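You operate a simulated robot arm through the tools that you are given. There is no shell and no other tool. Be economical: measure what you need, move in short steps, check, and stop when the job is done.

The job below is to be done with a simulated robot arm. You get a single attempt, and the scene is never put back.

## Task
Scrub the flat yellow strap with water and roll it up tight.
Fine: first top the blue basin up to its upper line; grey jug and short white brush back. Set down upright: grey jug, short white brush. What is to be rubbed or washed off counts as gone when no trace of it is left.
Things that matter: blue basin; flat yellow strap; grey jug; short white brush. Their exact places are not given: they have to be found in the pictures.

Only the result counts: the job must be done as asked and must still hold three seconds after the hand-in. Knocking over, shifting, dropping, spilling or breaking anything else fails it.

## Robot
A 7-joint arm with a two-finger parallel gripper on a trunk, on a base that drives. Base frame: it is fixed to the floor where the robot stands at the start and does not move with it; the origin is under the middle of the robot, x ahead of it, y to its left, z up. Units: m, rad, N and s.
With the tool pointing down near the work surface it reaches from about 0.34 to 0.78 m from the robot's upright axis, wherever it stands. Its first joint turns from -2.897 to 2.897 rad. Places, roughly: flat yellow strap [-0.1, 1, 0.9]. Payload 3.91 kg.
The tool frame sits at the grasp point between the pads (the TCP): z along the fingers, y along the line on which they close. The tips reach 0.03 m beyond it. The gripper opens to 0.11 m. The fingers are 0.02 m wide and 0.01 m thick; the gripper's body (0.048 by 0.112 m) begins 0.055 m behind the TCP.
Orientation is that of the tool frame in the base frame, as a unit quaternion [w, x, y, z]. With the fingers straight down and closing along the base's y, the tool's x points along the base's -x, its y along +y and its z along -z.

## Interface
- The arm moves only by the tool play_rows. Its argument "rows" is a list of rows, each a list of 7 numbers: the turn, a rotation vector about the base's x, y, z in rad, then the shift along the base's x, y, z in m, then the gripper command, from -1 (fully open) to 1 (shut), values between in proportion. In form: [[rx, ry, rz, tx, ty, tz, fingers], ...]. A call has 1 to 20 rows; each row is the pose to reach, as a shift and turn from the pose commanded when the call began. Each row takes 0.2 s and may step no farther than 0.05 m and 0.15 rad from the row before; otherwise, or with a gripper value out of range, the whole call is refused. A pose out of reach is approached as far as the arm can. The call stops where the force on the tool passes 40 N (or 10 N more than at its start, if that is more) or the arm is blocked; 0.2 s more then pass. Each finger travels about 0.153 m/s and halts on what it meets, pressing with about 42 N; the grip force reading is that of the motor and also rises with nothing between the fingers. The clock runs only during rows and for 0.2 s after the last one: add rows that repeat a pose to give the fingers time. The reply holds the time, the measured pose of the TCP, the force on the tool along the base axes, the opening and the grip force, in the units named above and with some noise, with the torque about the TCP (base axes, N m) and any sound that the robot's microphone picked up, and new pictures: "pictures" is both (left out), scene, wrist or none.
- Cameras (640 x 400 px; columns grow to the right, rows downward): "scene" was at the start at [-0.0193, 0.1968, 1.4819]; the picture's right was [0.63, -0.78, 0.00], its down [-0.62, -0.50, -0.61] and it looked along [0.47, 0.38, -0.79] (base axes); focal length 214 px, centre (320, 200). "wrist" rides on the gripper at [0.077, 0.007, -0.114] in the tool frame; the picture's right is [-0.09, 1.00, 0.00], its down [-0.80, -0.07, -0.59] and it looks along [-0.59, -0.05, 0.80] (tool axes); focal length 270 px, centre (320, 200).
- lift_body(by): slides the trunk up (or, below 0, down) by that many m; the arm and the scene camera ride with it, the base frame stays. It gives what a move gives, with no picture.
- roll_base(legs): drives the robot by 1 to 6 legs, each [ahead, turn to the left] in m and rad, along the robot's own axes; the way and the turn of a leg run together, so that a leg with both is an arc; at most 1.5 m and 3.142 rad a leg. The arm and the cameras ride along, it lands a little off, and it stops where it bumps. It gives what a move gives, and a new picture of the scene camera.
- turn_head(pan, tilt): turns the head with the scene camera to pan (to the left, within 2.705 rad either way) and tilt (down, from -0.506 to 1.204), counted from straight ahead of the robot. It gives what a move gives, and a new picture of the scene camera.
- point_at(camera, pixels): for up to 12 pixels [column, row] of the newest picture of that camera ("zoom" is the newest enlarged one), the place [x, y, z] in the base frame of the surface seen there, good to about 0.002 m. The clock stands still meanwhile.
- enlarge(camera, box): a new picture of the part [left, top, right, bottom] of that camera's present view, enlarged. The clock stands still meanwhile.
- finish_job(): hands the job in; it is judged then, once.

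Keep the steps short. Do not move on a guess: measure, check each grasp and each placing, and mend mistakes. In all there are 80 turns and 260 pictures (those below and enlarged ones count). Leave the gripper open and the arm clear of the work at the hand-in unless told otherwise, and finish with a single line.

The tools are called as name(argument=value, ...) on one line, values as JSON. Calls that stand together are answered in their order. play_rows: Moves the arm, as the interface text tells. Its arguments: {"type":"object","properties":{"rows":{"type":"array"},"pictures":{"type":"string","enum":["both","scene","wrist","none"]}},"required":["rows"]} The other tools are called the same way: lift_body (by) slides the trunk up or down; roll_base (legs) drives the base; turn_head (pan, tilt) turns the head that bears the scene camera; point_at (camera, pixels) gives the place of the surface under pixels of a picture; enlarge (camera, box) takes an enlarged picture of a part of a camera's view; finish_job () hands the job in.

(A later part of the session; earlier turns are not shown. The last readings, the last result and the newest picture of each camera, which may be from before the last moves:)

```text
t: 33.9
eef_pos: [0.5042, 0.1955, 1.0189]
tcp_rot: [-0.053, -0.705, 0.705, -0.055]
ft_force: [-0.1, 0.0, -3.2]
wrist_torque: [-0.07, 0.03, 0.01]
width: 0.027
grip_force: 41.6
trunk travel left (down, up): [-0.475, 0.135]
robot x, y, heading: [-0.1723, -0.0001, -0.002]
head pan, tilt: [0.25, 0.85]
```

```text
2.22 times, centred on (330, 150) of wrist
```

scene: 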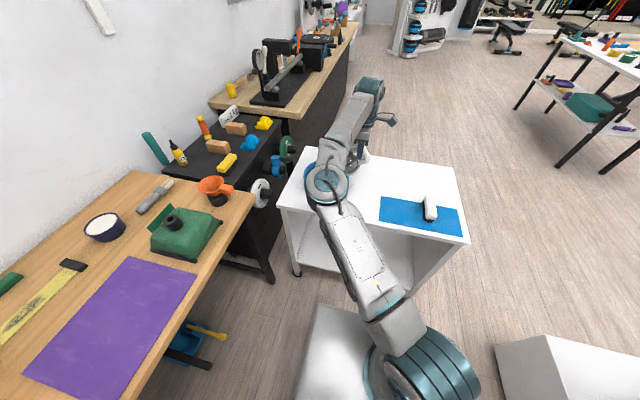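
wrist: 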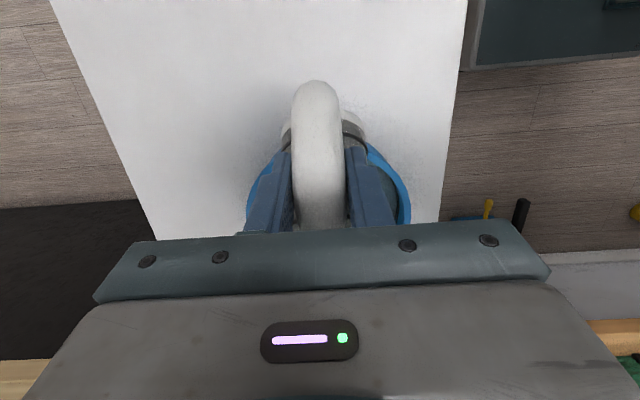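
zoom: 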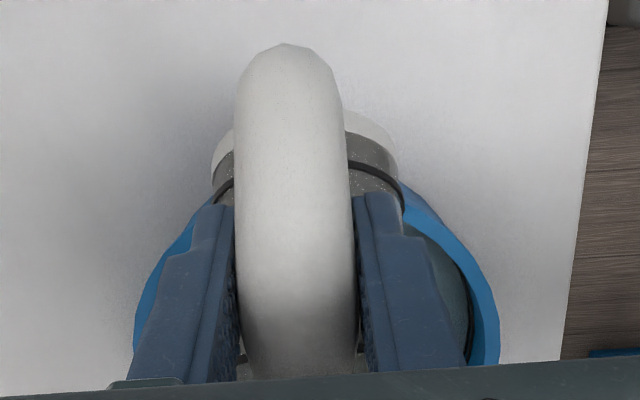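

point_at(camera="zoom", pixels=[[440, 280], [450, 320], [445, 260], [468, 310]])

play_rows(rows=[[-0.08, 0, 0, 0, 0.005, 0, 1], [-0.15, 0, 0, 0, 0.009, 0, 1], [-0.15, 0, 0, 0, 0.009, 0, 1], [-0.15, 0, 0, 0, 0.009, 0, 1]])

enlarge(camera="wrist", box=[220, 60, 440, 240])

point_at(camera="zoom", pixels=[[440, 260], [450, 300], [455, 320], [470, 310], [490, 310]])

```text
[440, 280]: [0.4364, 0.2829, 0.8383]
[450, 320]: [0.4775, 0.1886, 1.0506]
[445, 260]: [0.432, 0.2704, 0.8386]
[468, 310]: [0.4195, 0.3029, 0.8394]
```

```text
t: 34.9
eef_pos: [0.5049, 0.2038, 1.0184]
tcp_rot: [-0.105, -0.698, 0.7, -0.107]
ft_force: [-0.2, 0.2, -1.9]
wrist_torque: [-0.05, 0.01, -0.02]
width: 0.0269
grip_force: 42.3
trunk travel left (down, up): [-0.475, 0.135]
robot x, y, heading: [-0.169, -0.0013, 0.002]
head pan, tilt: [0.25, 0.85]
```

scene: 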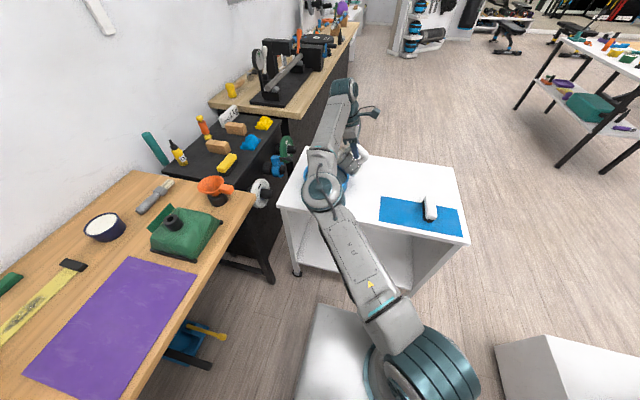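
wrist: 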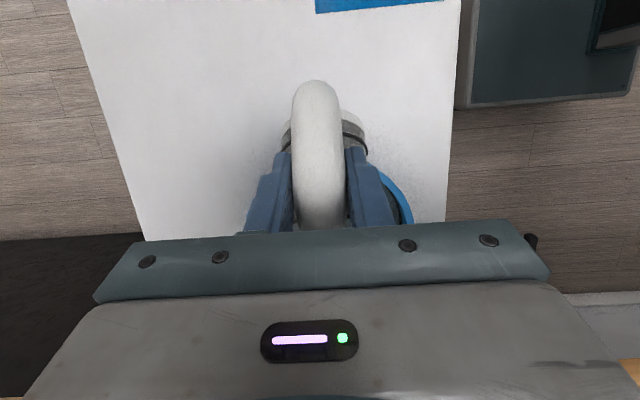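

```text
2.22 times, centred on (330, 150) of wrist
```

zoom: 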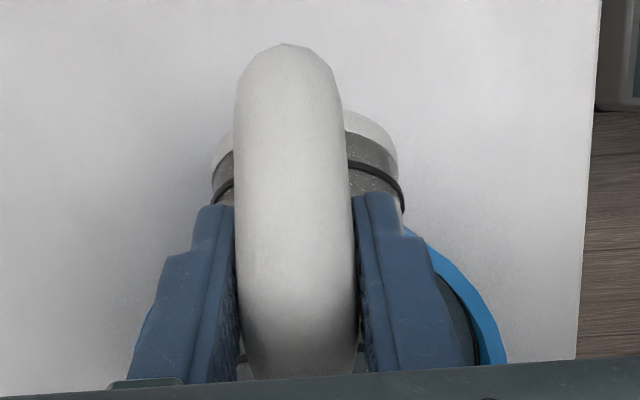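

```text
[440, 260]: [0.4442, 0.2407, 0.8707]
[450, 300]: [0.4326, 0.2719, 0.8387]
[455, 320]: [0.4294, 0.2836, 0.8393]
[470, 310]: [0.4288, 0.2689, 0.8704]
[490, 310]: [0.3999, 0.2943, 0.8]
```

enlarge(camera="scene", box=[290, 120, 400, 220])

```text
4.00 times, centred on (345, 170) of scene
```

zoom: 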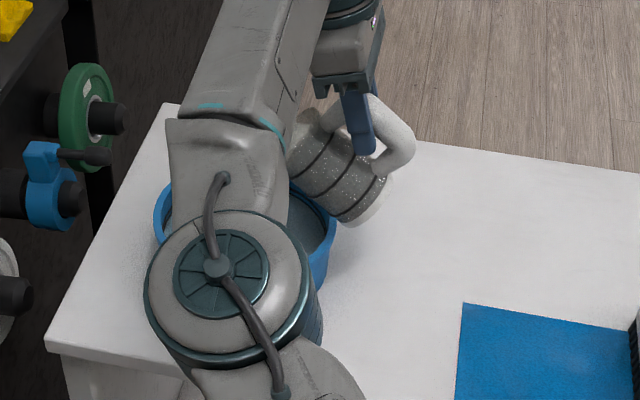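

play_rows(rows=[[-0.08, 0, 0, 0, 0.008, 0, 1], [-0.15, 0, 0, 0, 0.014, 0, 1], [-0.15, 0, 0, 0, 0.014, 0, 1], [-0.15, 0, 0, 0, 0.014, 0, 1], [-0.15, 0, 0, 0, 0.014, 0, 1]], pictures="wrist")

enlarge(camera="scene", box=[310, 130, 370, 190])

```text
t: 36.1
eef_pos: [0.5047, 0.2175, 1.0207]
tcp_rot: [-0.157, -0.688, 0.69, -0.159]
ft_force: [0.3, 0.6, -2.2]
wrist_torque: [-0.02, -0.01, -0.02]
width: 0.0273
grip_force: 42.3
trunk travel left (down, up): [-0.475, 0.135]
robot x, y, heading: [-0.1703, -0.0017, -0.002]
head pan, tilt: [0.25, 0.85]
```

wrist: 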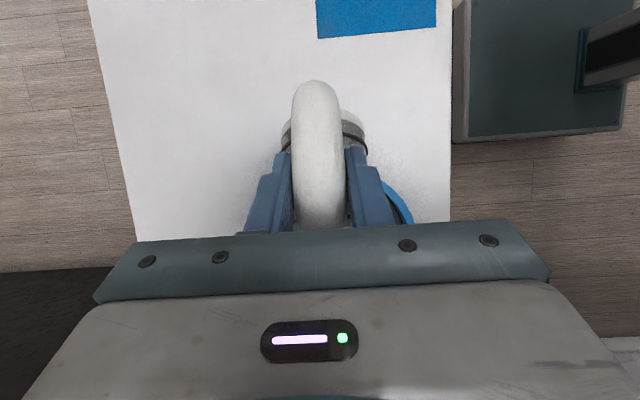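

```text
6.67 times, centred on (340, 160) of scene
```

zoom: 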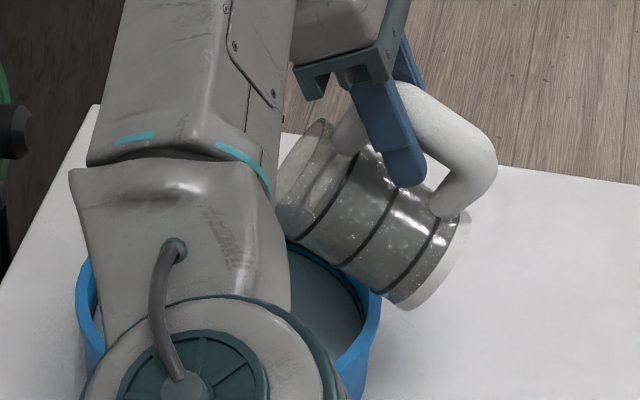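

point_at(camera="zoom", pixels=[[320, 290], [340, 320], [330, 300], [310, 275], [352, 290], [372, 300], [385, 290]])

enlarge(camera="scene", box=[335, 160, 355, 180])

```text
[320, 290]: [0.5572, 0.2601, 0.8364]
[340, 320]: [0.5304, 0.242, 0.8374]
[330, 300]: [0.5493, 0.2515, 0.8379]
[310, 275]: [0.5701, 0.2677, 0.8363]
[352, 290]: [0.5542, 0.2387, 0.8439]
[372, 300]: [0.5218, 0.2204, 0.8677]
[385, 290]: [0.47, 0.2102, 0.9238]
```

```text
16.00 times, centred on (345, 170) of scene
```

zoom: 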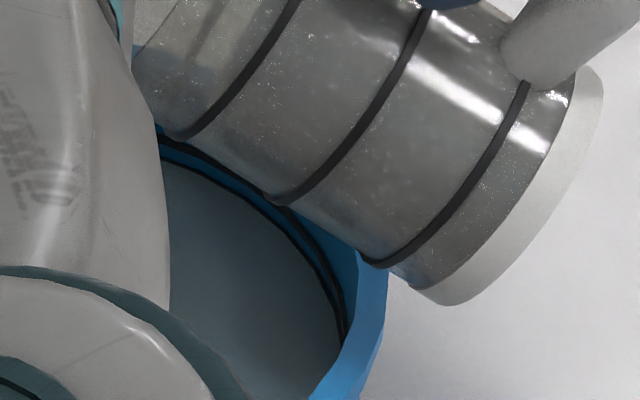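

The water is still at 0.837, so nothing has poured yet. Tilting on.

play_rows(rows=[[-0.08, 0, 0, 0, 0.009, 0, 1], [-0.15, 0, 0, 0, 0.016, 0, 1], [-0.15, 0, 0, 0, 0.016, 0, 1], [-0.15, 0, 0, 0, 0.016, 0, 1], [-0.15, 0, 0, 0, 0.016, 0, 1]], pictures="wrist")

enlarge(camera="scene", box=[310, 140, 360, 190])

point_at(camera="zoom", pixels=[[330, 300], [350, 330], [370, 350], [310, 280], [370, 300]])

```text
t: 37.3
eef_pos: [0.5052, 0.2328, 1.0214]
tcp_rot: [0.208, 0.676, -0.675, 0.211]
ft_force: [0.9, 0.9, -2.3]
wrist_torque: [0.01, -0.01, 0.01]
width: 0.027
grip_force: 41.6
trunk travel left (down, up): [-0.475, 0.135]
robot x, y, heading: [-0.171, -0.0011, -0.002]
head pan, tilt: [0.25, 0.85]
```

wrist: 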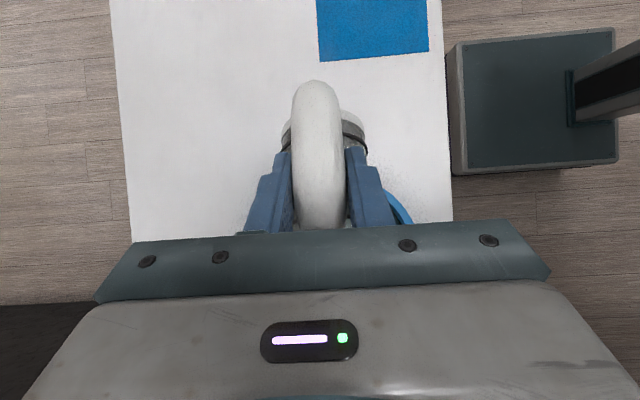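

```text
8.00 times, centred on (335, 165) of scene
```

zoom: 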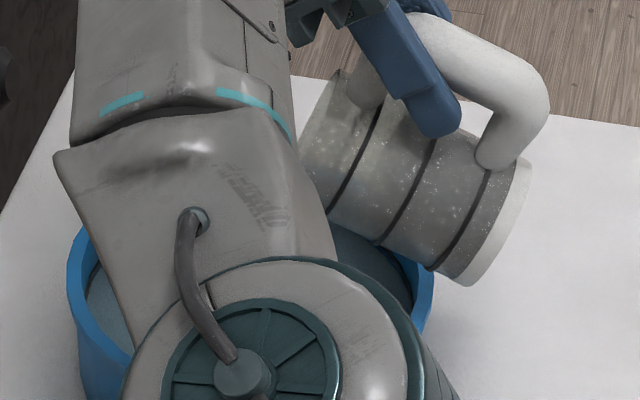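

```text
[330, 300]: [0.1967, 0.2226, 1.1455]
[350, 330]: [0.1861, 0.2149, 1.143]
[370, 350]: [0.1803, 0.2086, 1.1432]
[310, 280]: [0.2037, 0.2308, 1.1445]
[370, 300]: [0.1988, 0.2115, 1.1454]
```

point_at(camera="zoom", pixels=[[365, 250], [390, 275], [350, 240], [110, 310], [100, 290]])

play_rows(rows=[[-0.08, 0, 0, 0, 0.008, 0, 1], [-0.15, 0, 0, 0, 0.014, 0, 1], [-0.15, 0, 0, 0, 0.014, 0, 1], [-0.15, 0, 0, 0, 0.014, 0, 1], [-0.15, 0, 0, 0, 0.014, 0, 1]], pictures="wrist")

enlarge(camera="scene", box=[310, 140, 360, 190])

point_at(camera="zoom", pixels=[[365, 250], [390, 275], [350, 240], [110, 310], [100, 290]])

```text
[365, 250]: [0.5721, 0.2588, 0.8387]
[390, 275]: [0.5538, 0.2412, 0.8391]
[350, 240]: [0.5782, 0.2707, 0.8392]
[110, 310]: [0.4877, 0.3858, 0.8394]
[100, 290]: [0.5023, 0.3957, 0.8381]
```

```text
t: 38.5
eef_pos: [0.5026, 0.2416, 1.0199]
tcp_rot: [-0.247, -0.662, 0.663, -0.248]
ft_force: [-0.1, 0.5, -1.7]
wrist_torque: [0.03, 0.02, -0.02]
width: 0.0272
grip_force: 42.2
out of reach, approached as far as the arm can: row 2, 3, 4, 5
trunk travel left (down, up): [-0.475, 0.135]
robot x, y, heading: [-0.1686, -0.0029, -0.003]
head pan, tilt: [0.25, 0.85]
```

wrist: 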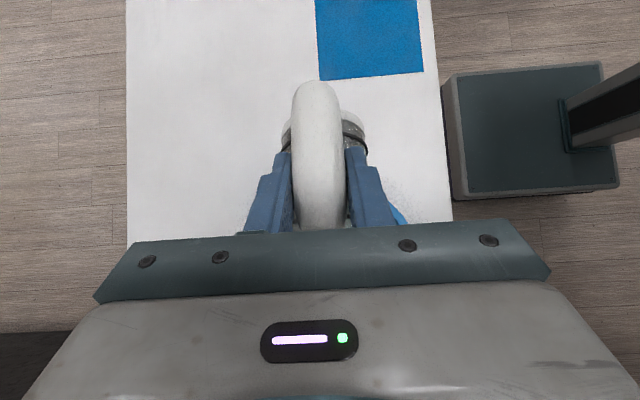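

```text
8.00 times, centred on (335, 165) of scene
```

zoom: 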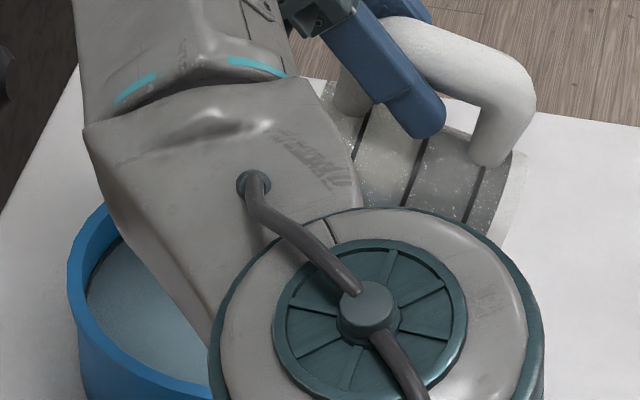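

```text
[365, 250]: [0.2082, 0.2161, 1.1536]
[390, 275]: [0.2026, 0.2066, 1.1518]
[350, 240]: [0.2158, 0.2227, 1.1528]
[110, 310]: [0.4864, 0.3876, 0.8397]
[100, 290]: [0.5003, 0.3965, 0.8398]
```

This tilt (about 81°) is at the arm's limit, and the level reads a little higher at 0.8397. I'll hold here for 2 s and measure again.

play_rows(rows=[[0, 0, 0, 0, 0, 0, 1], [0, 0, 0, 0, 0, 0, 1], [0, 0, 0, 0, 0, 0, 1], [0, 0, 0, 0, 0, 0, 1], [0, 0, 0, 0, 0, 0, 1], [0, 0, 0, 0, 0, 0, 1], [0, 0, 0, 0, 0, 0, 1], [0, 0, 0, 0, 0, 0, 1], [0, 0, 0, 0, 0, 0, 1], [0, 0, 0, 0, 0, 0, 1]], pictures="none")

enlarge(camera="scene", box=[310, 140, 360, 190])

point_at(camera="zoom", pixels=[[110, 310], [100, 290], [130, 330], [130, 280], [160, 350], [180, 360], [105, 270], [115, 250]])

```text
t: 40.7
eef_pos: [0.502, 0.2423, 1.0189]
tcp_rot: [-0.247, -0.662, 0.662, -0.249]
ft_force: [-0.3, -0.4, -2.4]
wrist_torque: [0.04, 0.0, -0.02]
width: 0.0274
grip_force: 42.4
trunk travel left (down, up): [-0.475, 0.135]
robot x, y, heading: [-0.1689, 0.0041, -0.004]
head pan, tilt: [0.25, 0.85]
```

```text
8.00 times, centred on (335, 165) of scene
```

zoom: 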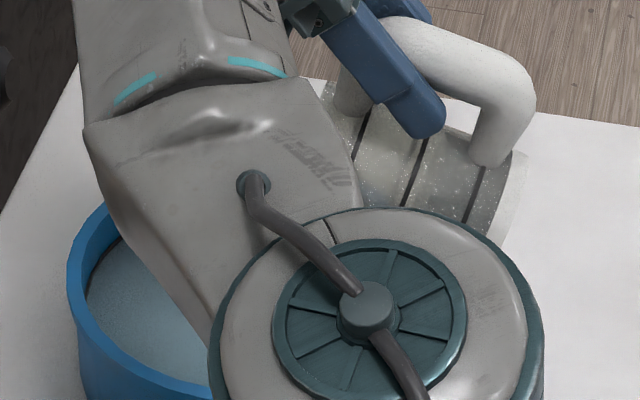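

```text
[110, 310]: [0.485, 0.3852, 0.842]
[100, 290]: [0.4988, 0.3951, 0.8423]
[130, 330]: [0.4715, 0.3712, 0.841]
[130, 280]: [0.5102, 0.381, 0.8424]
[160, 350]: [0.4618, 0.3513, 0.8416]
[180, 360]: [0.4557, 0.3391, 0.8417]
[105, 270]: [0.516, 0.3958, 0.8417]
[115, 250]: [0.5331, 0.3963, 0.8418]
```

It is pouring at about 1 mm/s: the level is now 0.842 and the target about 0.849. Holding a further 3 s.

play_rows(rows=[[0, 0, 0, 0, 0, 0, 1], [0, 0, 0, 0, 0, 0, 1], [0, 0, 0, 0, 0, 0, 1], [0, 0, 0, 0, 0, 0, 1], [0, 0, 0, 0, 0, 0, 1], [0, 0, 0, 0, 0, 0, 1], [0, 0, 0, 0, 0, 0, 1], [0, 0, 0, 0, 0, 0, 1], [0, 0, 0, 0, 0, 0, 1], [0, 0, 0, 0, 0, 0, 1], [0, 0, 0, 0, 0, 0, 1], [0, 0, 0, 0, 0, 0, 1], [0, 0, 0, 0, 0, 0, 1], [0, 0, 0, 0, 0, 0, 1]], pictures="none")

enlarge(camera="scene", box=[310, 150, 340, 190])

point_at(camera="scene", pixels=[[319, 179], [318, 177], [321, 181], [321, 176], [324, 183], [318, 175]])

```text
t: 43.7
eef_pos: [0.5032, 0.2415, 1.0197]
tcp_rot: [-0.247, -0.662, 0.662, -0.249]
ft_force: [-0.4, -0.7, -1.9]
wrist_torque: [0.05, 0.01, 0.01]
width: 0.0273
grip_force: 42.1
trunk travel left (down, up): [-0.475, 0.135]
robot x, y, heading: [-0.1746, 0.0003, -0.004]
head pan, tilt: [0.25, 0.85]
```

```text
10.00 times, centred on (325, 170) of scene
```

zoom: 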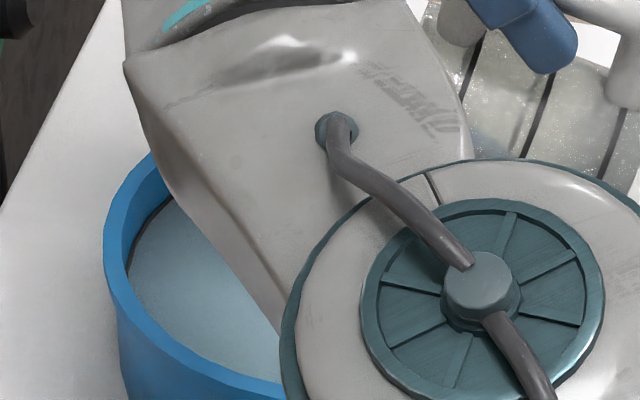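

```text
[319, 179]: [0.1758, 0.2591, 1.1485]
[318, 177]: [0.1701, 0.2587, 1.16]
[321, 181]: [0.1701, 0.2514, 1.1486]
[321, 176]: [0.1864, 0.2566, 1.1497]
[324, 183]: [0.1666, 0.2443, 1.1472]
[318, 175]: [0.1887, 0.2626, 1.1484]
```

point_at(camera="zoom", pixels=[[160, 250], [150, 290], [180, 320], [200, 280], [220, 340], [140, 270], [170, 220], [150, 215], [145, 220], [155, 205]])

enlarge(camera="scene", box=[313, 163, 327, 177])

```text
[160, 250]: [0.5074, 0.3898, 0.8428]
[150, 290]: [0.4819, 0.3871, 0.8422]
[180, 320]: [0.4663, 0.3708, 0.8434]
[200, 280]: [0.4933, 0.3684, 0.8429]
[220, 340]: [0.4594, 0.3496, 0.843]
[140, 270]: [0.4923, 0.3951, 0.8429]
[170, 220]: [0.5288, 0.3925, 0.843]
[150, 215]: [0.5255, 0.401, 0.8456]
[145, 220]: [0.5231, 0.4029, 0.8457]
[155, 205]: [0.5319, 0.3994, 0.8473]
```

```text
16.00 times, centred on (320, 170) of scene
```

zoom: 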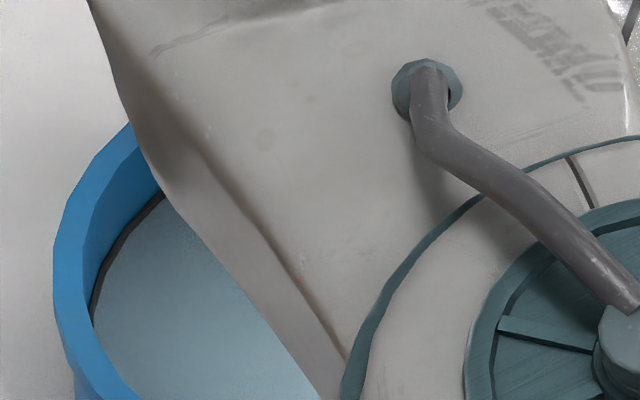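

Level 0.843 and slowing, so more tilt is needed. I'll bring the tool 3 cm toward the robot, still over the basin, to get more tilt.

play_rows(rows=[[0, 0, 0, -0.015, 0.0, 0, 1], [0, 0, 0, -0.03, 0.0, 0, 1], [-0.07, 0, 0, -0.03, 0.006, 0, 1], [-0.14, 0, 0, -0.03, 0.012, 0, 1], [-0.14, 0, 0, -0.03, 0.012, 0, 1], [-0.14, 0, 0, -0.03, 0.012, 0, 1], [-0.14, 0, 0, -0.03, 0.012, 0, 1], [-0.14, 0, 0, -0.03, 0.012, 0, 1]], pictures="scene")

enlarge(camera="scene", box=[300, 140, 350, 190])

```text
t: 45.5
eef_pos: [0.4723, 0.2536, 1.0215]
tcp_rot: [-0.304, -0.637, 0.639, -0.305]
ft_force: [-0.1, -0.6, -2.0]
wrist_torque: [0.03, 0.0, 0.0]
width: 0.0274
grip_force: 41.7
trunk travel left (down, up): [-0.475, 0.135]
robot x, y, heading: [-0.1702, 0.0025, 0.001]
head pan, tilt: [0.25, 0.85]
```

scene: 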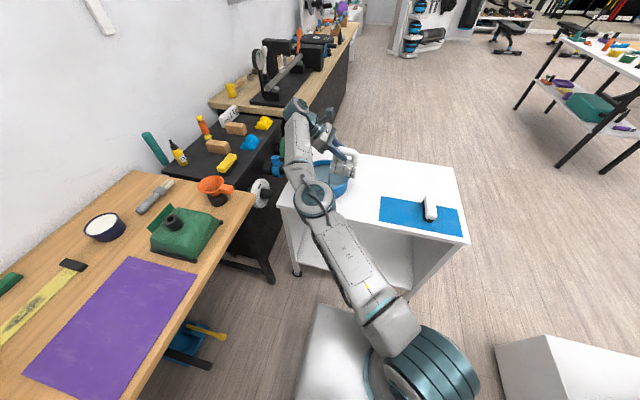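

```text
8.00 times, centred on (325, 165) of scene
```

zoom: 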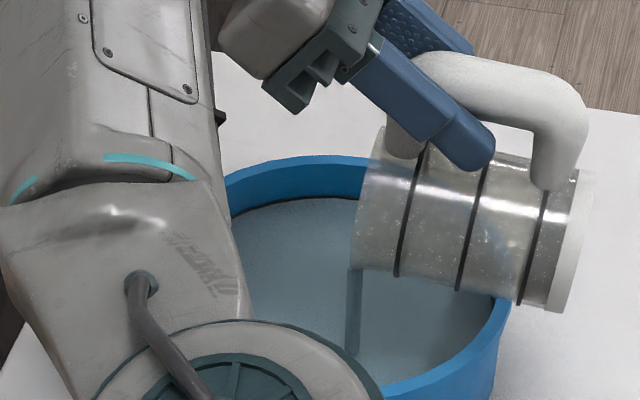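

Now the jug lies about level, the stream is visible falling into the basin, and the view is clear. Measuring the level.

point_at(camera="zoom", pixels=[[300, 240], [280, 280], [430, 340], [320, 300], [290, 200], [320, 197], [400, 330], [260, 230]])

enlarge(camera="scene", box=[326, 150, 346, 170])

```text
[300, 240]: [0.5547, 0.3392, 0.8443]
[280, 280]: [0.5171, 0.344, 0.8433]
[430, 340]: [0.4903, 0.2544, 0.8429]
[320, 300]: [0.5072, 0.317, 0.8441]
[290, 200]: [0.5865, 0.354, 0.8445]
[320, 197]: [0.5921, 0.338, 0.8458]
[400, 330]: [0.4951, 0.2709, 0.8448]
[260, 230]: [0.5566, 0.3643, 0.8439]
```

```text
16.00 times, centred on (336, 160) of scene
```

zoom: 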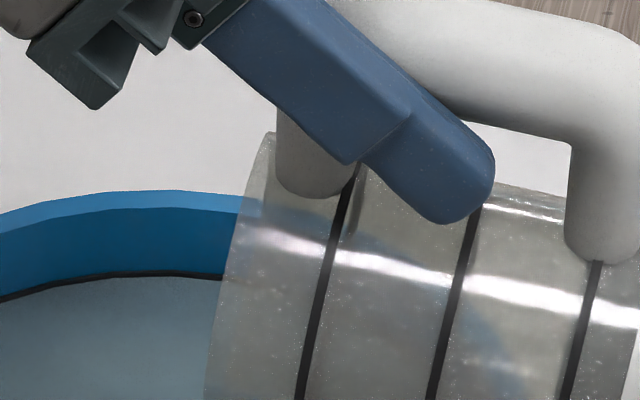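

point_at(camera="zoom", pixels=[[100, 300], [100, 284], [100, 279], [100, 276], [100, 272], [100, 266], [180, 290], [180, 279], [180, 274], [180, 270], [180, 266]])

enlarge(camera="scene", box=[326, 157, 340, 167])

```text
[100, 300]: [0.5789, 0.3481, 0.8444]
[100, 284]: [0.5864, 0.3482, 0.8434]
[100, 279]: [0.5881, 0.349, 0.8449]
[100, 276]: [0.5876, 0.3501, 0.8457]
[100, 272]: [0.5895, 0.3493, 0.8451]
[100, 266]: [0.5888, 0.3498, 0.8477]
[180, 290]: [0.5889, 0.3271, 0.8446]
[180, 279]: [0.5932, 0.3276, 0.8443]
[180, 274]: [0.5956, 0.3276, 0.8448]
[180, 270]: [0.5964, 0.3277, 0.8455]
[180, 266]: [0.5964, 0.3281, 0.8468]
```

```text
16.00 times, centred on (333, 162) of scene
```

zoom: 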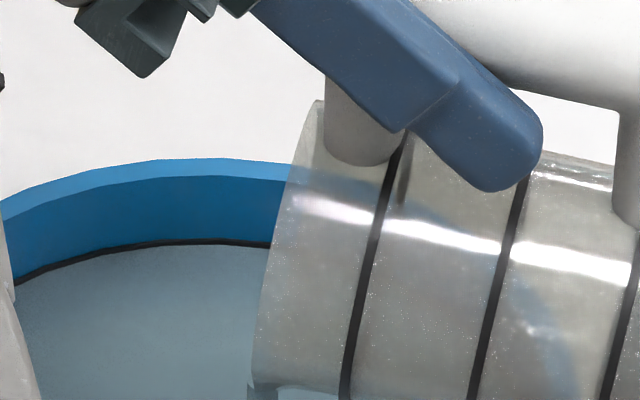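

The upper line is at about 0.846 and the water is at its lower edge (0.8443). Holding 0.8 s more and checking.

play_rows(rows=[[0, 0, 0, 0, 0, 0, 1], [0, 0, 0, 0, 0, 0, 1], [0, 0, 0, 0, 0, 0, 1]], pictures="none")

enlarge(camera="scene", box=[326, 157, 340, 167])

point_at(camera="zoom", pixels=[[60, 300], [100, 300], [140, 300], [180, 300], [220, 300], [60, 350], [100, 350], [140, 350], [180, 350], [220, 350], [160, 242], [160, 237]])

```text
t: 46.3
eef_pos: [0.4712, 0.2541, 1.0197]
tcp_rot: [-0.304, -0.638, 0.638, -0.305]
ft_force: [-0.3, -0.9, -1.3]
wrist_torque: [0.05, 0.02, -0.05]
width: 0.0273
grip_force: 42.3
trunk travel left (down, up): [-0.475, 0.135]
robot x, y, heading: [-0.1709, 0.0028, -0.004]
head pan, tilt: [0.25, 0.85]
```

```text
16.00 times, centred on (333, 162) of scene
```

zoom: 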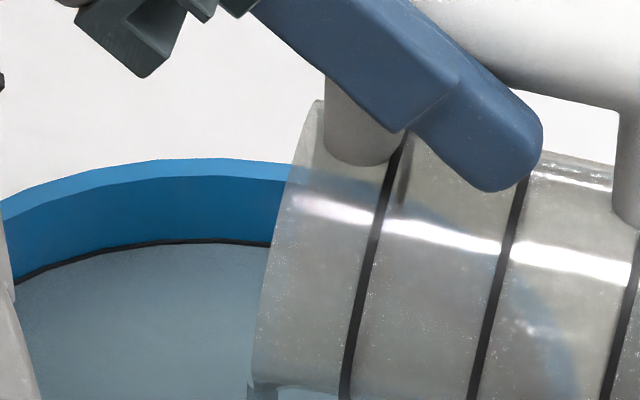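

```text
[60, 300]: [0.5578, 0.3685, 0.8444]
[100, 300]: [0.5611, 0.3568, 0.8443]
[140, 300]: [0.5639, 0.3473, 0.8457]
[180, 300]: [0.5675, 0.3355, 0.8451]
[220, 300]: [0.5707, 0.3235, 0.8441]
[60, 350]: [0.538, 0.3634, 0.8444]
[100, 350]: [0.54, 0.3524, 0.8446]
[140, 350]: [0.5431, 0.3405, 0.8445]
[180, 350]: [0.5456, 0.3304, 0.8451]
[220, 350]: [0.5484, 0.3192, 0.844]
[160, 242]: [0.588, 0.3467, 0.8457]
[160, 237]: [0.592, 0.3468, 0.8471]
```

play_rows(rows=[[0, 0, 0, 0, 0, 0, 1], [0, 0, 0, 0, 0, 0, 1], [0, 0, 0, 0, 0, 0, 1], [0, 0, 0, 0, 0, 0, 1]], pictures="none")

enlarge(camera="scene", box=[326, 157, 340, 167])

point_at(camera="zoom", pixels=[[60, 300], [100, 300], [140, 300], [180, 300], [220, 300], [60, 350], [100, 350], [140, 350], [180, 350], [220, 350], [160, 242], [160, 237]])

```text
t: 47.3
eef_pos: [0.4715, 0.2532, 1.0197]
tcp_rot: [0.304, 0.638, -0.638, 0.306]
ft_force: [0.7, 0.3, -1.6]
wrist_torque: [0.03, 0.0, -0.02]
width: 0.0272
grip_force: 41.8
trunk travel left (down, up): [-0.475, 0.135]
robot x, y, heading: [-0.171, 0.0003, -0.005]
head pan, tilt: [0.25, 0.85]
```

```text
16.00 times, centred on (333, 162) of scene
```

zoom: 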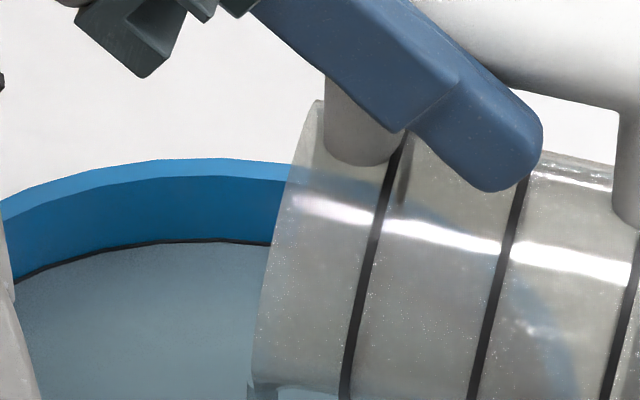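

```text
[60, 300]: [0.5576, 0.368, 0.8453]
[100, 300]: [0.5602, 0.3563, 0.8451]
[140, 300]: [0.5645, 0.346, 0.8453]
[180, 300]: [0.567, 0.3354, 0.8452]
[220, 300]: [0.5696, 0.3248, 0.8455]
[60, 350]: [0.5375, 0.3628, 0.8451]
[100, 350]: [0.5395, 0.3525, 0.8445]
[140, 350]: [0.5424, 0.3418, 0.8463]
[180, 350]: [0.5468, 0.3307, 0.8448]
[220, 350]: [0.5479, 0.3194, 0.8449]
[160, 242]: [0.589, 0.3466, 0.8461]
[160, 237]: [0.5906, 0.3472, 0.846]
```

The level is 0.8452, within the upper line's band. I'll stop the pour: tilt the jug back upright while rising a little.

play_rows(rows=[[0.15, 0, 0, 0, -0.006, 0.005, 1], [0.3, 0, 0, 0, -0.014, 0.01, 1], [0.45, 0, 0, 0, -0.024, 0.015, 1], [0.6, 0, 0, 0, -0.035, 0.02, 1], [0.75, 0, 0, 0, -0.045, 0.025, 1], [0.9, 0, 0, 0, -0.055, 0.03, 1], [1.05, 0, 0, 0, -0.065, 0.035, 1], [1.2, 0, 0, 0, -0.075, 0.04, 1], [1.35, 0, 0, 0, -0.08, 0.045, 1], [1.5, 0, 0, 0, -0.08, 0.045, 1], [1.592, 0, 0, 0, -0.08, 0.045, 1], [1.592, 0, 0, 0.015, -0.11, 0.045, 1], [1.592, 0, 0, 0.033, -0.14, 0.045, 1], [1.592, 0, 0, 0.033, -0.14, 0.045, 1]])

enlarge(camera="scene", box=[290, 140, 390, 220])

```text
t: 50.3
eef_pos: [0.5043, 0.1155, 1.0673]
tcp_rot: [0.244, -0.663, 0.664, 0.244]
ft_force: [0.7, 0.2, -2.3]
wrist_torque: [-0.12, 0.03, -0.01]
width: 0.0272
grip_force: 42.1
trunk travel left (down, up): [-0.475, 0.135]
robot x, y, heading: [-0.1727, -0.0011, -0.004]
head pan, tilt: [0.25, 0.85]
```

scene: 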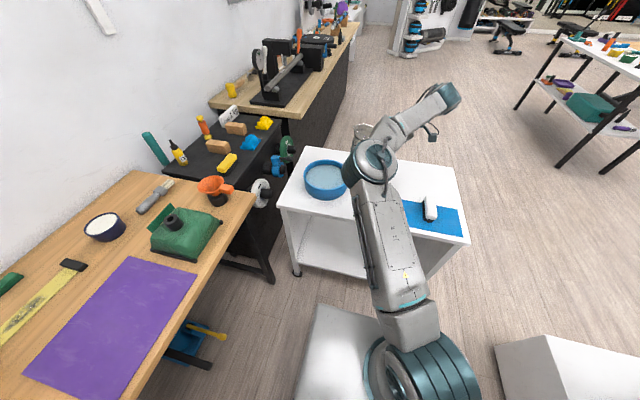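
wrist: 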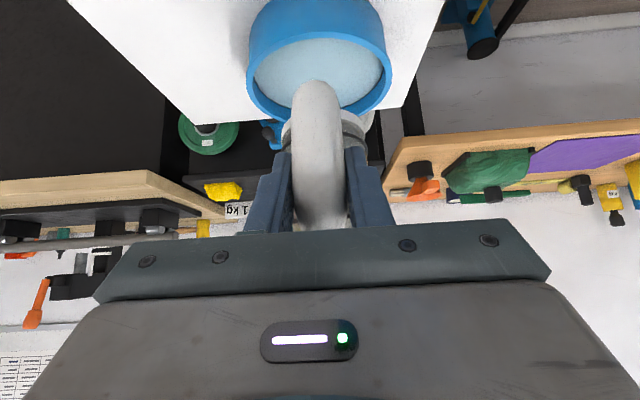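

```text
5.00 times, centred on (340, 180) of scene
```

zoom: 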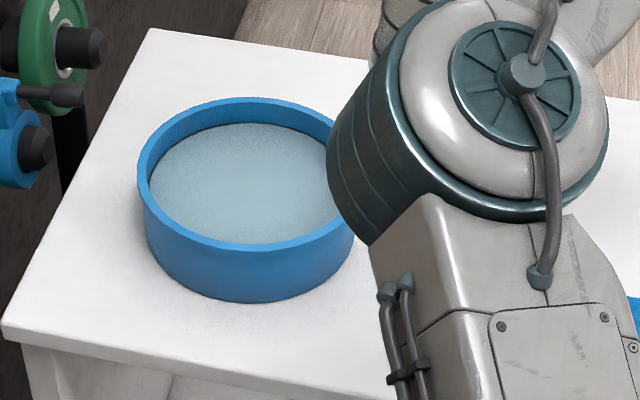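

enlarge(camera="scene", box=[314, 158, 344, 178])

point_at(camera="zoom", pixels=[[320, 200], [200, 200], [400, 200], [300, 250], [300, 150], [250, 120], [350, 110], [450, 150]])

```text
16.00 times, centred on (329, 168) of scene
```

zoom: 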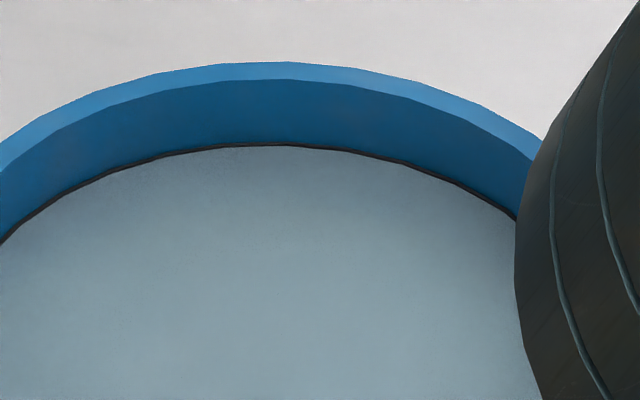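

```text
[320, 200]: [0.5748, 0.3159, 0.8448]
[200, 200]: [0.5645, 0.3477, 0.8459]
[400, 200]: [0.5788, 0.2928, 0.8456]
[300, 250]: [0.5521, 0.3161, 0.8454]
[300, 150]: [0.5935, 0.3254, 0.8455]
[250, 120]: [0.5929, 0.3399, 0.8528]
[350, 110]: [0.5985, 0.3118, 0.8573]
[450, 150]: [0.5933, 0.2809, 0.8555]
```

The water sits right at the upper line. Now I turn the jug back and bring it 2 cm above its old spot.

play_rows(rows=[[0, 0, -0.14, -0.005, -0.005, 0, 1], [0, 0, -0.28, -0.01, -0.01, 0, 1], [0, 0, -0.42, -0.02, -0.015, 0, 1], [0, 0, -0.56, -0.03, -0.02, 0, 1], [0, 0, -0.7, -0.04, -0.025, 0, 1], [0, 0, -0.84, -0.05, -0.03, 0, 1], [0, 0, -0.98, -0.06, -0.033, 0, 1], [0, 0, -1.12, -0.07, -0.033, 0, 1], [0, 0, -1.26, -0.08, -0.033, 0, 1], [0, 0, -1.4, -0.085, -0.033, 0, 1], [0, 0, -1.5, -0.085, -0.033, -0.02, 1], [0, 0, -1.571, -0.085, -0.033, -0.06, 1], [0, 0, -1.571, -0.085, -0.033, -0.1, 1], [0, 0, -1.571, -0.085, -0.033, -0.14, 1], [0, 0, -1.571, -0.085, -0.033, -0.169, 1], [0, 0, -1.571, -0.085, -0.033, -0.169, 1], [0, 0, -1.571, -0.085, -0.033, -0.169, 1]])

```text
t: 53.9
eef_pos: [0.4196, 0.0817, 0.896]
tcp_rot: [0.343, 0.001, 0.939, 0.0]
ft_force: [-0.1, 0.1, -1.6]
wrist_torque: [0.01, 0.14, 0.0]
width: 0.0272
grip_force: 42.2
trunk travel left (down, up): [-0.475, 0.135]
robot x, y, heading: [-0.1689, -0.0015, -0.003]
head pan, tilt: [0.25, 0.85]
```

scene: 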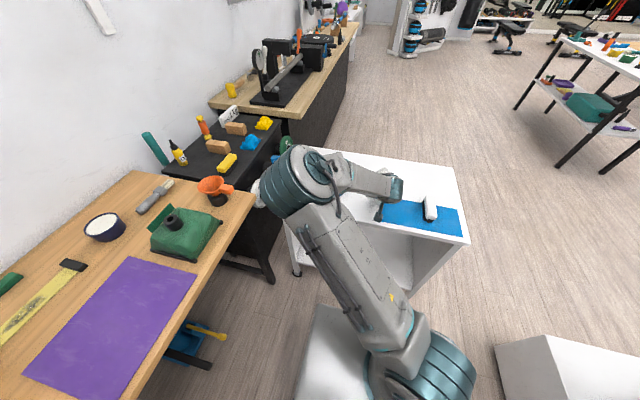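
wrist: 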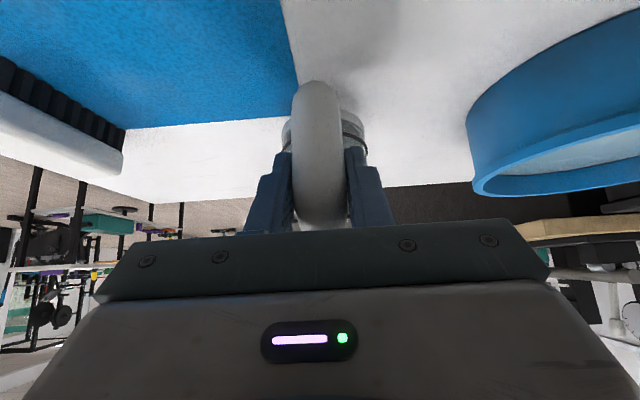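

The handle appears about 8 px lower in the wrist view than at the grasp, so the rim contact moved the jug slightly in the grip. Measuring how it hangs.

enlarge(camera="wrist", box=[240, 50, 400, 150])

point_at(camera="zoom", pixels=[[310, 130], [310, 160], [310, 200], [310, 240], [310, 280], [310, 320], [180, 330], [440, 340], [470, 370], [440, 300]])

enlarge(camera="scene", box=[340, 160, 420, 220])

```text
4.00 times, centred on (320, 100) of wrist
```

zoom: 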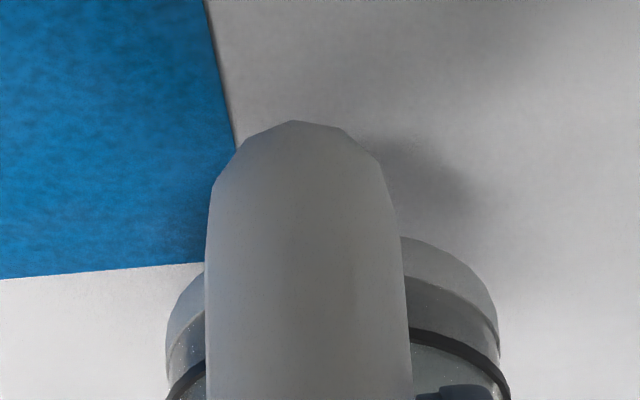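

```text
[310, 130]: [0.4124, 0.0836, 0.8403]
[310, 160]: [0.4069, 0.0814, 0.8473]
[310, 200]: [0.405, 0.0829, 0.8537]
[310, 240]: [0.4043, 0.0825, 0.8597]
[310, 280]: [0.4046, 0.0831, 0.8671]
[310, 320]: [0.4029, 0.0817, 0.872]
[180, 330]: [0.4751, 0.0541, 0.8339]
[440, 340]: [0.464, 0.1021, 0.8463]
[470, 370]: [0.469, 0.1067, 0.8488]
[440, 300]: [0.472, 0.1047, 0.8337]
```

```text
6.67 times, centred on (380, 190) of scene
```

zoom: 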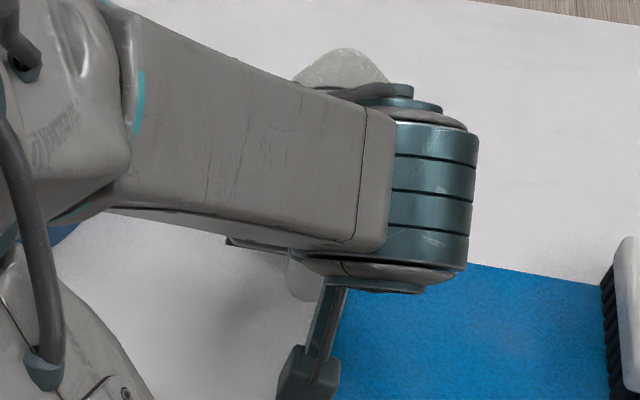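

The jug is pitched back by about 0.1 rad. I'll counter-rotate 0.1 rad and lower to about 3 mm above the original height, then look.

play_rows(rows=[[0, 0.05, 0, 0, 0.001, 0, 1], [0, 0.1, 0, 0, 0.001, 0, 1], [0, 0.1, 0, 0, 0.001, -0.007, 1], [0, 0.1, 0, 0, 0.001, -0.014, 1], [0, 0.1, 0, 0, 0.001, -0.014, 1]])

enlarge(camera="wrist", box=[240, 50, 400, 150])

point_at(camera="zoom", pixels=[[300, 150], [300, 180], [300, 220], [300, 260], [300, 300], [300, 330], [440, 260], [450, 290], [460, 320], [480, 350], [180, 300], [185, 330]])

```text
t: 55.1
eef_pos: [0.4175, 0.0811, 0.8808]
tcp_rot: [0.296, 0.001, 0.955, -0.001]
ft_force: [-0.1, 0.3, -1.1]
wrist_torque: [-0.01, 0.12, 0.0]
width: 0.0273
grip_force: 41.4
trunk travel left (down, up): [-0.475, 0.135]
robot x, y, heading: [-0.1764, 0.0007, -0.005]
head pan, tilt: [0.25, 0.85]
```

scene: 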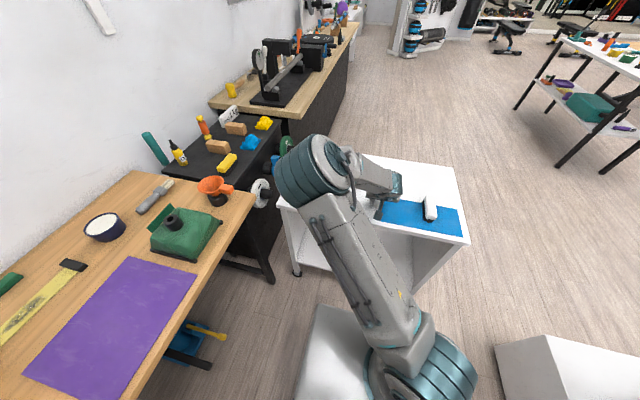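
wrist: 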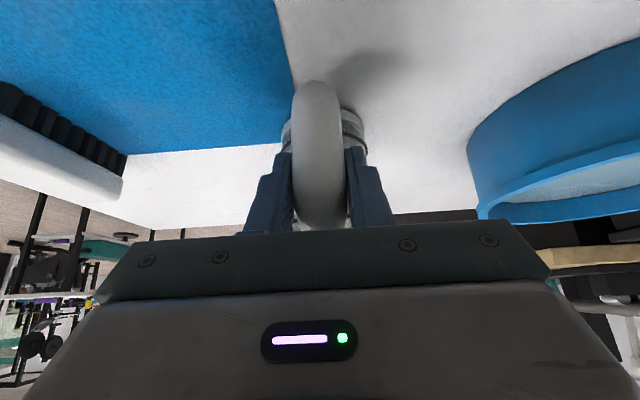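

```text
4.00 times, centred on (320, 100) of wrist
```

zoom: 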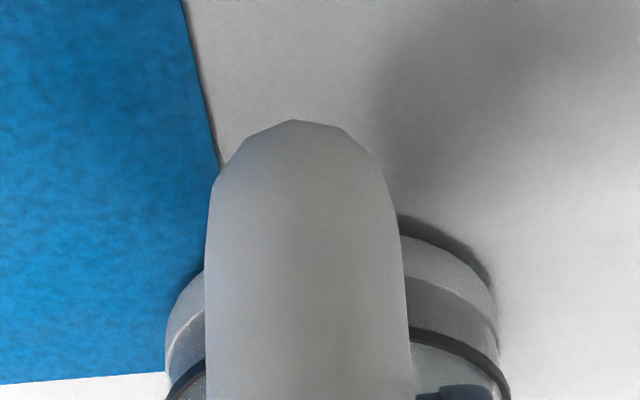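

```text
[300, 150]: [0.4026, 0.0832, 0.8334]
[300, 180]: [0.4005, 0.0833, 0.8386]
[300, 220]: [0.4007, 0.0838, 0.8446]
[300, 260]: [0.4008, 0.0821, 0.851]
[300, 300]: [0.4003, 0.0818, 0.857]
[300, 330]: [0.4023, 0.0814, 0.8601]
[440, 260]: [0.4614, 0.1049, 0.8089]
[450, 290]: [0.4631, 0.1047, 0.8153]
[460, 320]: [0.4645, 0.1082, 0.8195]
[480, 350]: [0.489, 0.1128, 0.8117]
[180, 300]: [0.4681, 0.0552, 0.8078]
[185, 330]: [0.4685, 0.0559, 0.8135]
```

The handle is vertical again. Lowering in small steps until the table takes the weight.

play_rows(rows=[[0, 0, 0, 0.002, 0, -0.002, 1], [0, 0, 0, 0.002, 0, -0.004, 1], [0, 0, 0, 0.002, 0, -0.004, 1]], pictures="wrist")

```text
t: 55.9
eef_pos: [0.4202, 0.0825, 0.8772]
tcp_rot: [0.296, 0.0, 0.955, 0.0]
ft_force: [-0.3, -0.1, -2.4]
wrist_torque: [0.01, 0.1, 0.0]
width: 0.0271
grip_force: 42.0
trunk travel left (down, up): [-0.475, 0.135]
robot x, y, heading: [-0.1676, 0.0002, -0.002]
head pan, tilt: [0.25, 0.85]
```

wrist: 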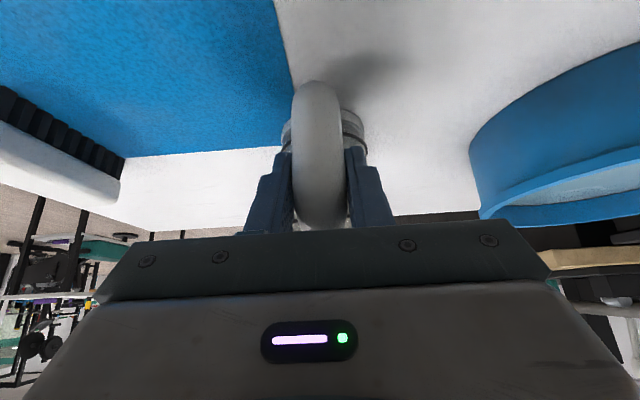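

Still carrying it (torque 0.10). Going lower step by step.

play_rows(rows=[[0, 0, 0, 0, 0, -0.002, 1], [0, 0, 0, 0, 0, -0.002, 1], [0, 0, 0, 0, 0, -0.004, 1], [0, 0, 0, 0, 0, -0.004, 1]], pictures="wrist")

enlarge(camera="wrist", box=[240, 50, 400, 150])

```text
t: 56.9
eef_pos: [0.4214, 0.0826, 0.877]
tcp_rot: [0.298, 0.002, 0.955, 0.0]
ft_force: [0.5, -0.6, 16.9]
wrist_torque: [0.03, -0.7, 0.02]
width: 0.0276
grip_force: 41.8
trunk travel left (down, up): [-0.475, 0.135]
robot x, y, heading: [-0.1713, -0.0039, -0.006]
head pan, tilt: [0.25, 0.85]
```

wrist: 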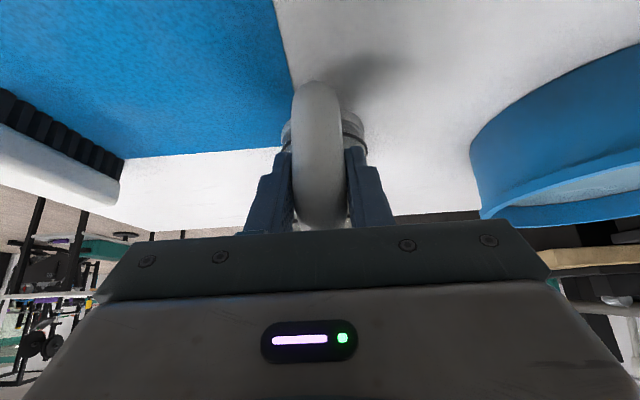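

```text
4.00 times, centred on (320, 100) of wrist
```

zoom: 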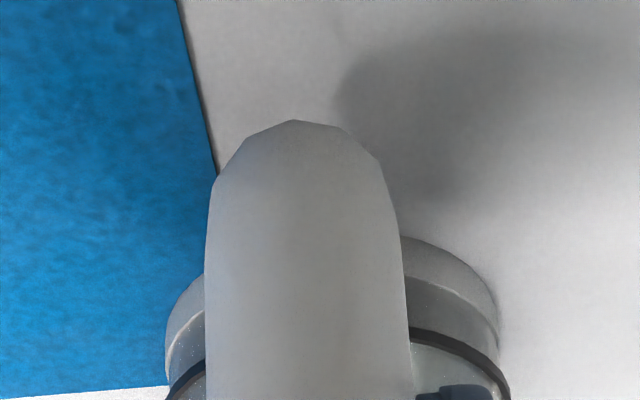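

It is on the table, pressing with 17 N. I'll relieve that by 3 mm, open, and back out along the tool axis.

play_rows(rows=[[0, 0, 0, 0, 0, 0.003, 1], [0, 0, 0, 0, 0, 0.003, 0.5], [0, 0, 0, 0, 0, 0.003, -0.2], [0, 0, 0, 0, 0, 0.003, -1], [0, 0, 0, 0, 0, 0.003, -1]], pictures="wrist")

```text
t: 58.1
eef_pos: [0.4213, 0.083, 0.8769]
tcp_rot: [0.295, 0.001, 0.955, -0.001]
ft_force: [-0.3, -0.2, -0.4]
wrist_torque: [-0.01, 0.03, 0.03]
width: 0.11
grip_force: 0.0
trunk travel left (down, up): [-0.475, 0.135]
robot x, y, heading: [-0.1707, 0.0006, 0.0]
head pan, tilt: [0.25, 0.85]
```

wrist: 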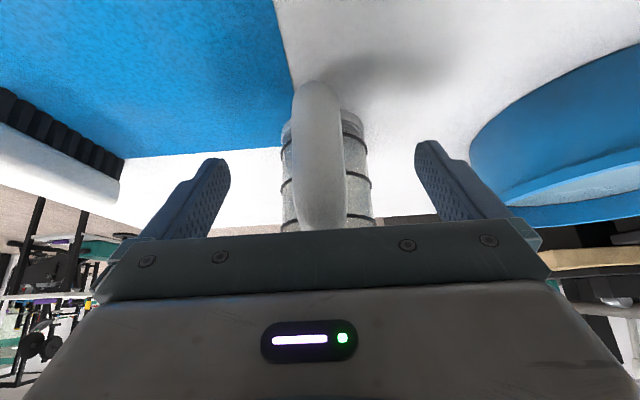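

The jug stands. I'll back out, straighten the tool to vertical, and move above the brush.

play_rows(rows=[[0, 0, 0, -0.025, 0, 0.037, -1], [0, 0, 0, -0.05, 0, 0.074, -1], [0, 0, 0, -0.07, 0, 0.11, -1], [0, 0.12, 0, -0.07, -0.03, 0.13, -1], [0, 0.24, 0, -0.065, -0.06, 0.14, -1], [0, 0.36, 0, -0.055, -0.09, 0.15, -1], [0, 0.48, 0, -0.035, -0.12, 0.16, -1], [0, 0.6, 0, -0.015, -0.16, 0.16, -1], [0, 0.6, 0, 0.01, -0.2, 0.16, -1], [0, 0.6, 0, 0.02, -0.204, 0.15, -1], [0, 0.6, 0, 0.02, -0.204, 0.15, -1]])

enlarge(camera="wrist", box=[200, 30, 520, 230])

```text
t: 60.5
eef_pos: [0.4439, -0.123, 1.0285]
tcp_rot: [0.001, 0.001, 1.0, 0.0]
ft_force: [-0.3, 0.1, 0.0]
wrist_torque: [0.0, -0.04, -0.02]
width: 0.1098
grip_force: 0.1
trunk travel left (down, up): [-0.475, 0.135]
robot x, y, heading: [-0.1733, 0.0017, -0.002]
head pan, tilt: [0.25, 0.85]
```

scene: 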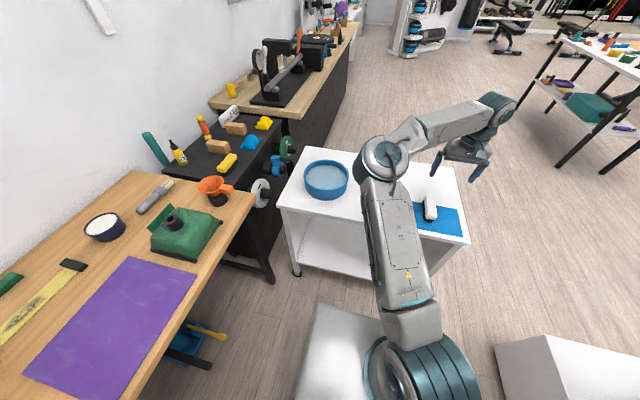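
wrist: 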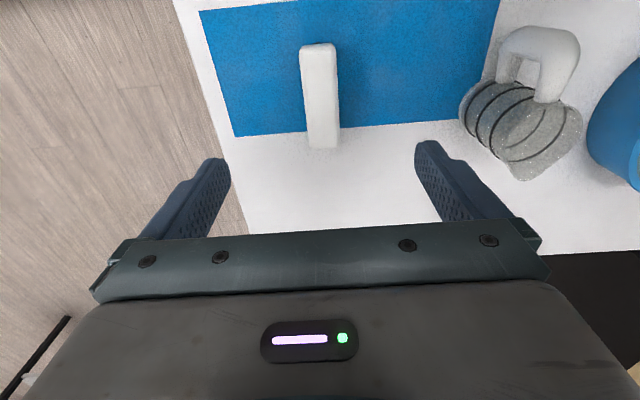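

```text
2.00 times, centred on (360, 130) of wrist
```

zoom: 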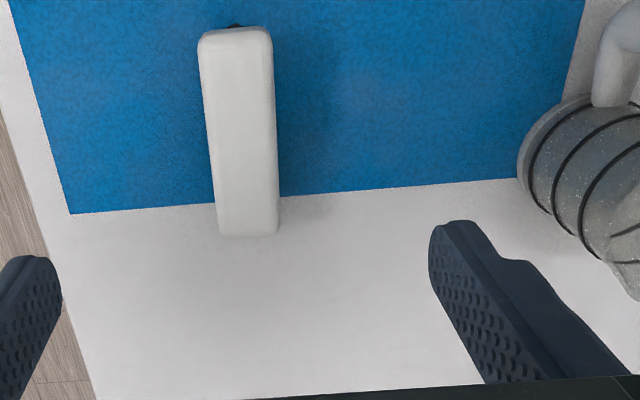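

The jug stands upright in its place. Measuring the brush and jug.

point_at(camera="zoom", pixels=[[203, 40], [268, 40], [222, 230], [275, 230], [240, 130], [245, 190], [234, 25]])

point_at(camera="wrist", pixels=[[535, 35], [545, 95], [530, 172], [470, 115], [570, 125]])

```text
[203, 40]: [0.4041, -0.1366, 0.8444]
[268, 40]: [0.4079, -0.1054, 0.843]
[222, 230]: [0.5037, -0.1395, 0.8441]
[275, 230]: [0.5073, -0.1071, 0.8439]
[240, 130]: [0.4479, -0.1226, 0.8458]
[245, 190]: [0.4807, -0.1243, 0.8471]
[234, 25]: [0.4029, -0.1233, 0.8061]
```

```text
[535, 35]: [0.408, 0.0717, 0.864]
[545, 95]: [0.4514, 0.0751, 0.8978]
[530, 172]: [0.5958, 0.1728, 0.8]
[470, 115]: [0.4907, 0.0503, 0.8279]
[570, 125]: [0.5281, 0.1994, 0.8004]
```

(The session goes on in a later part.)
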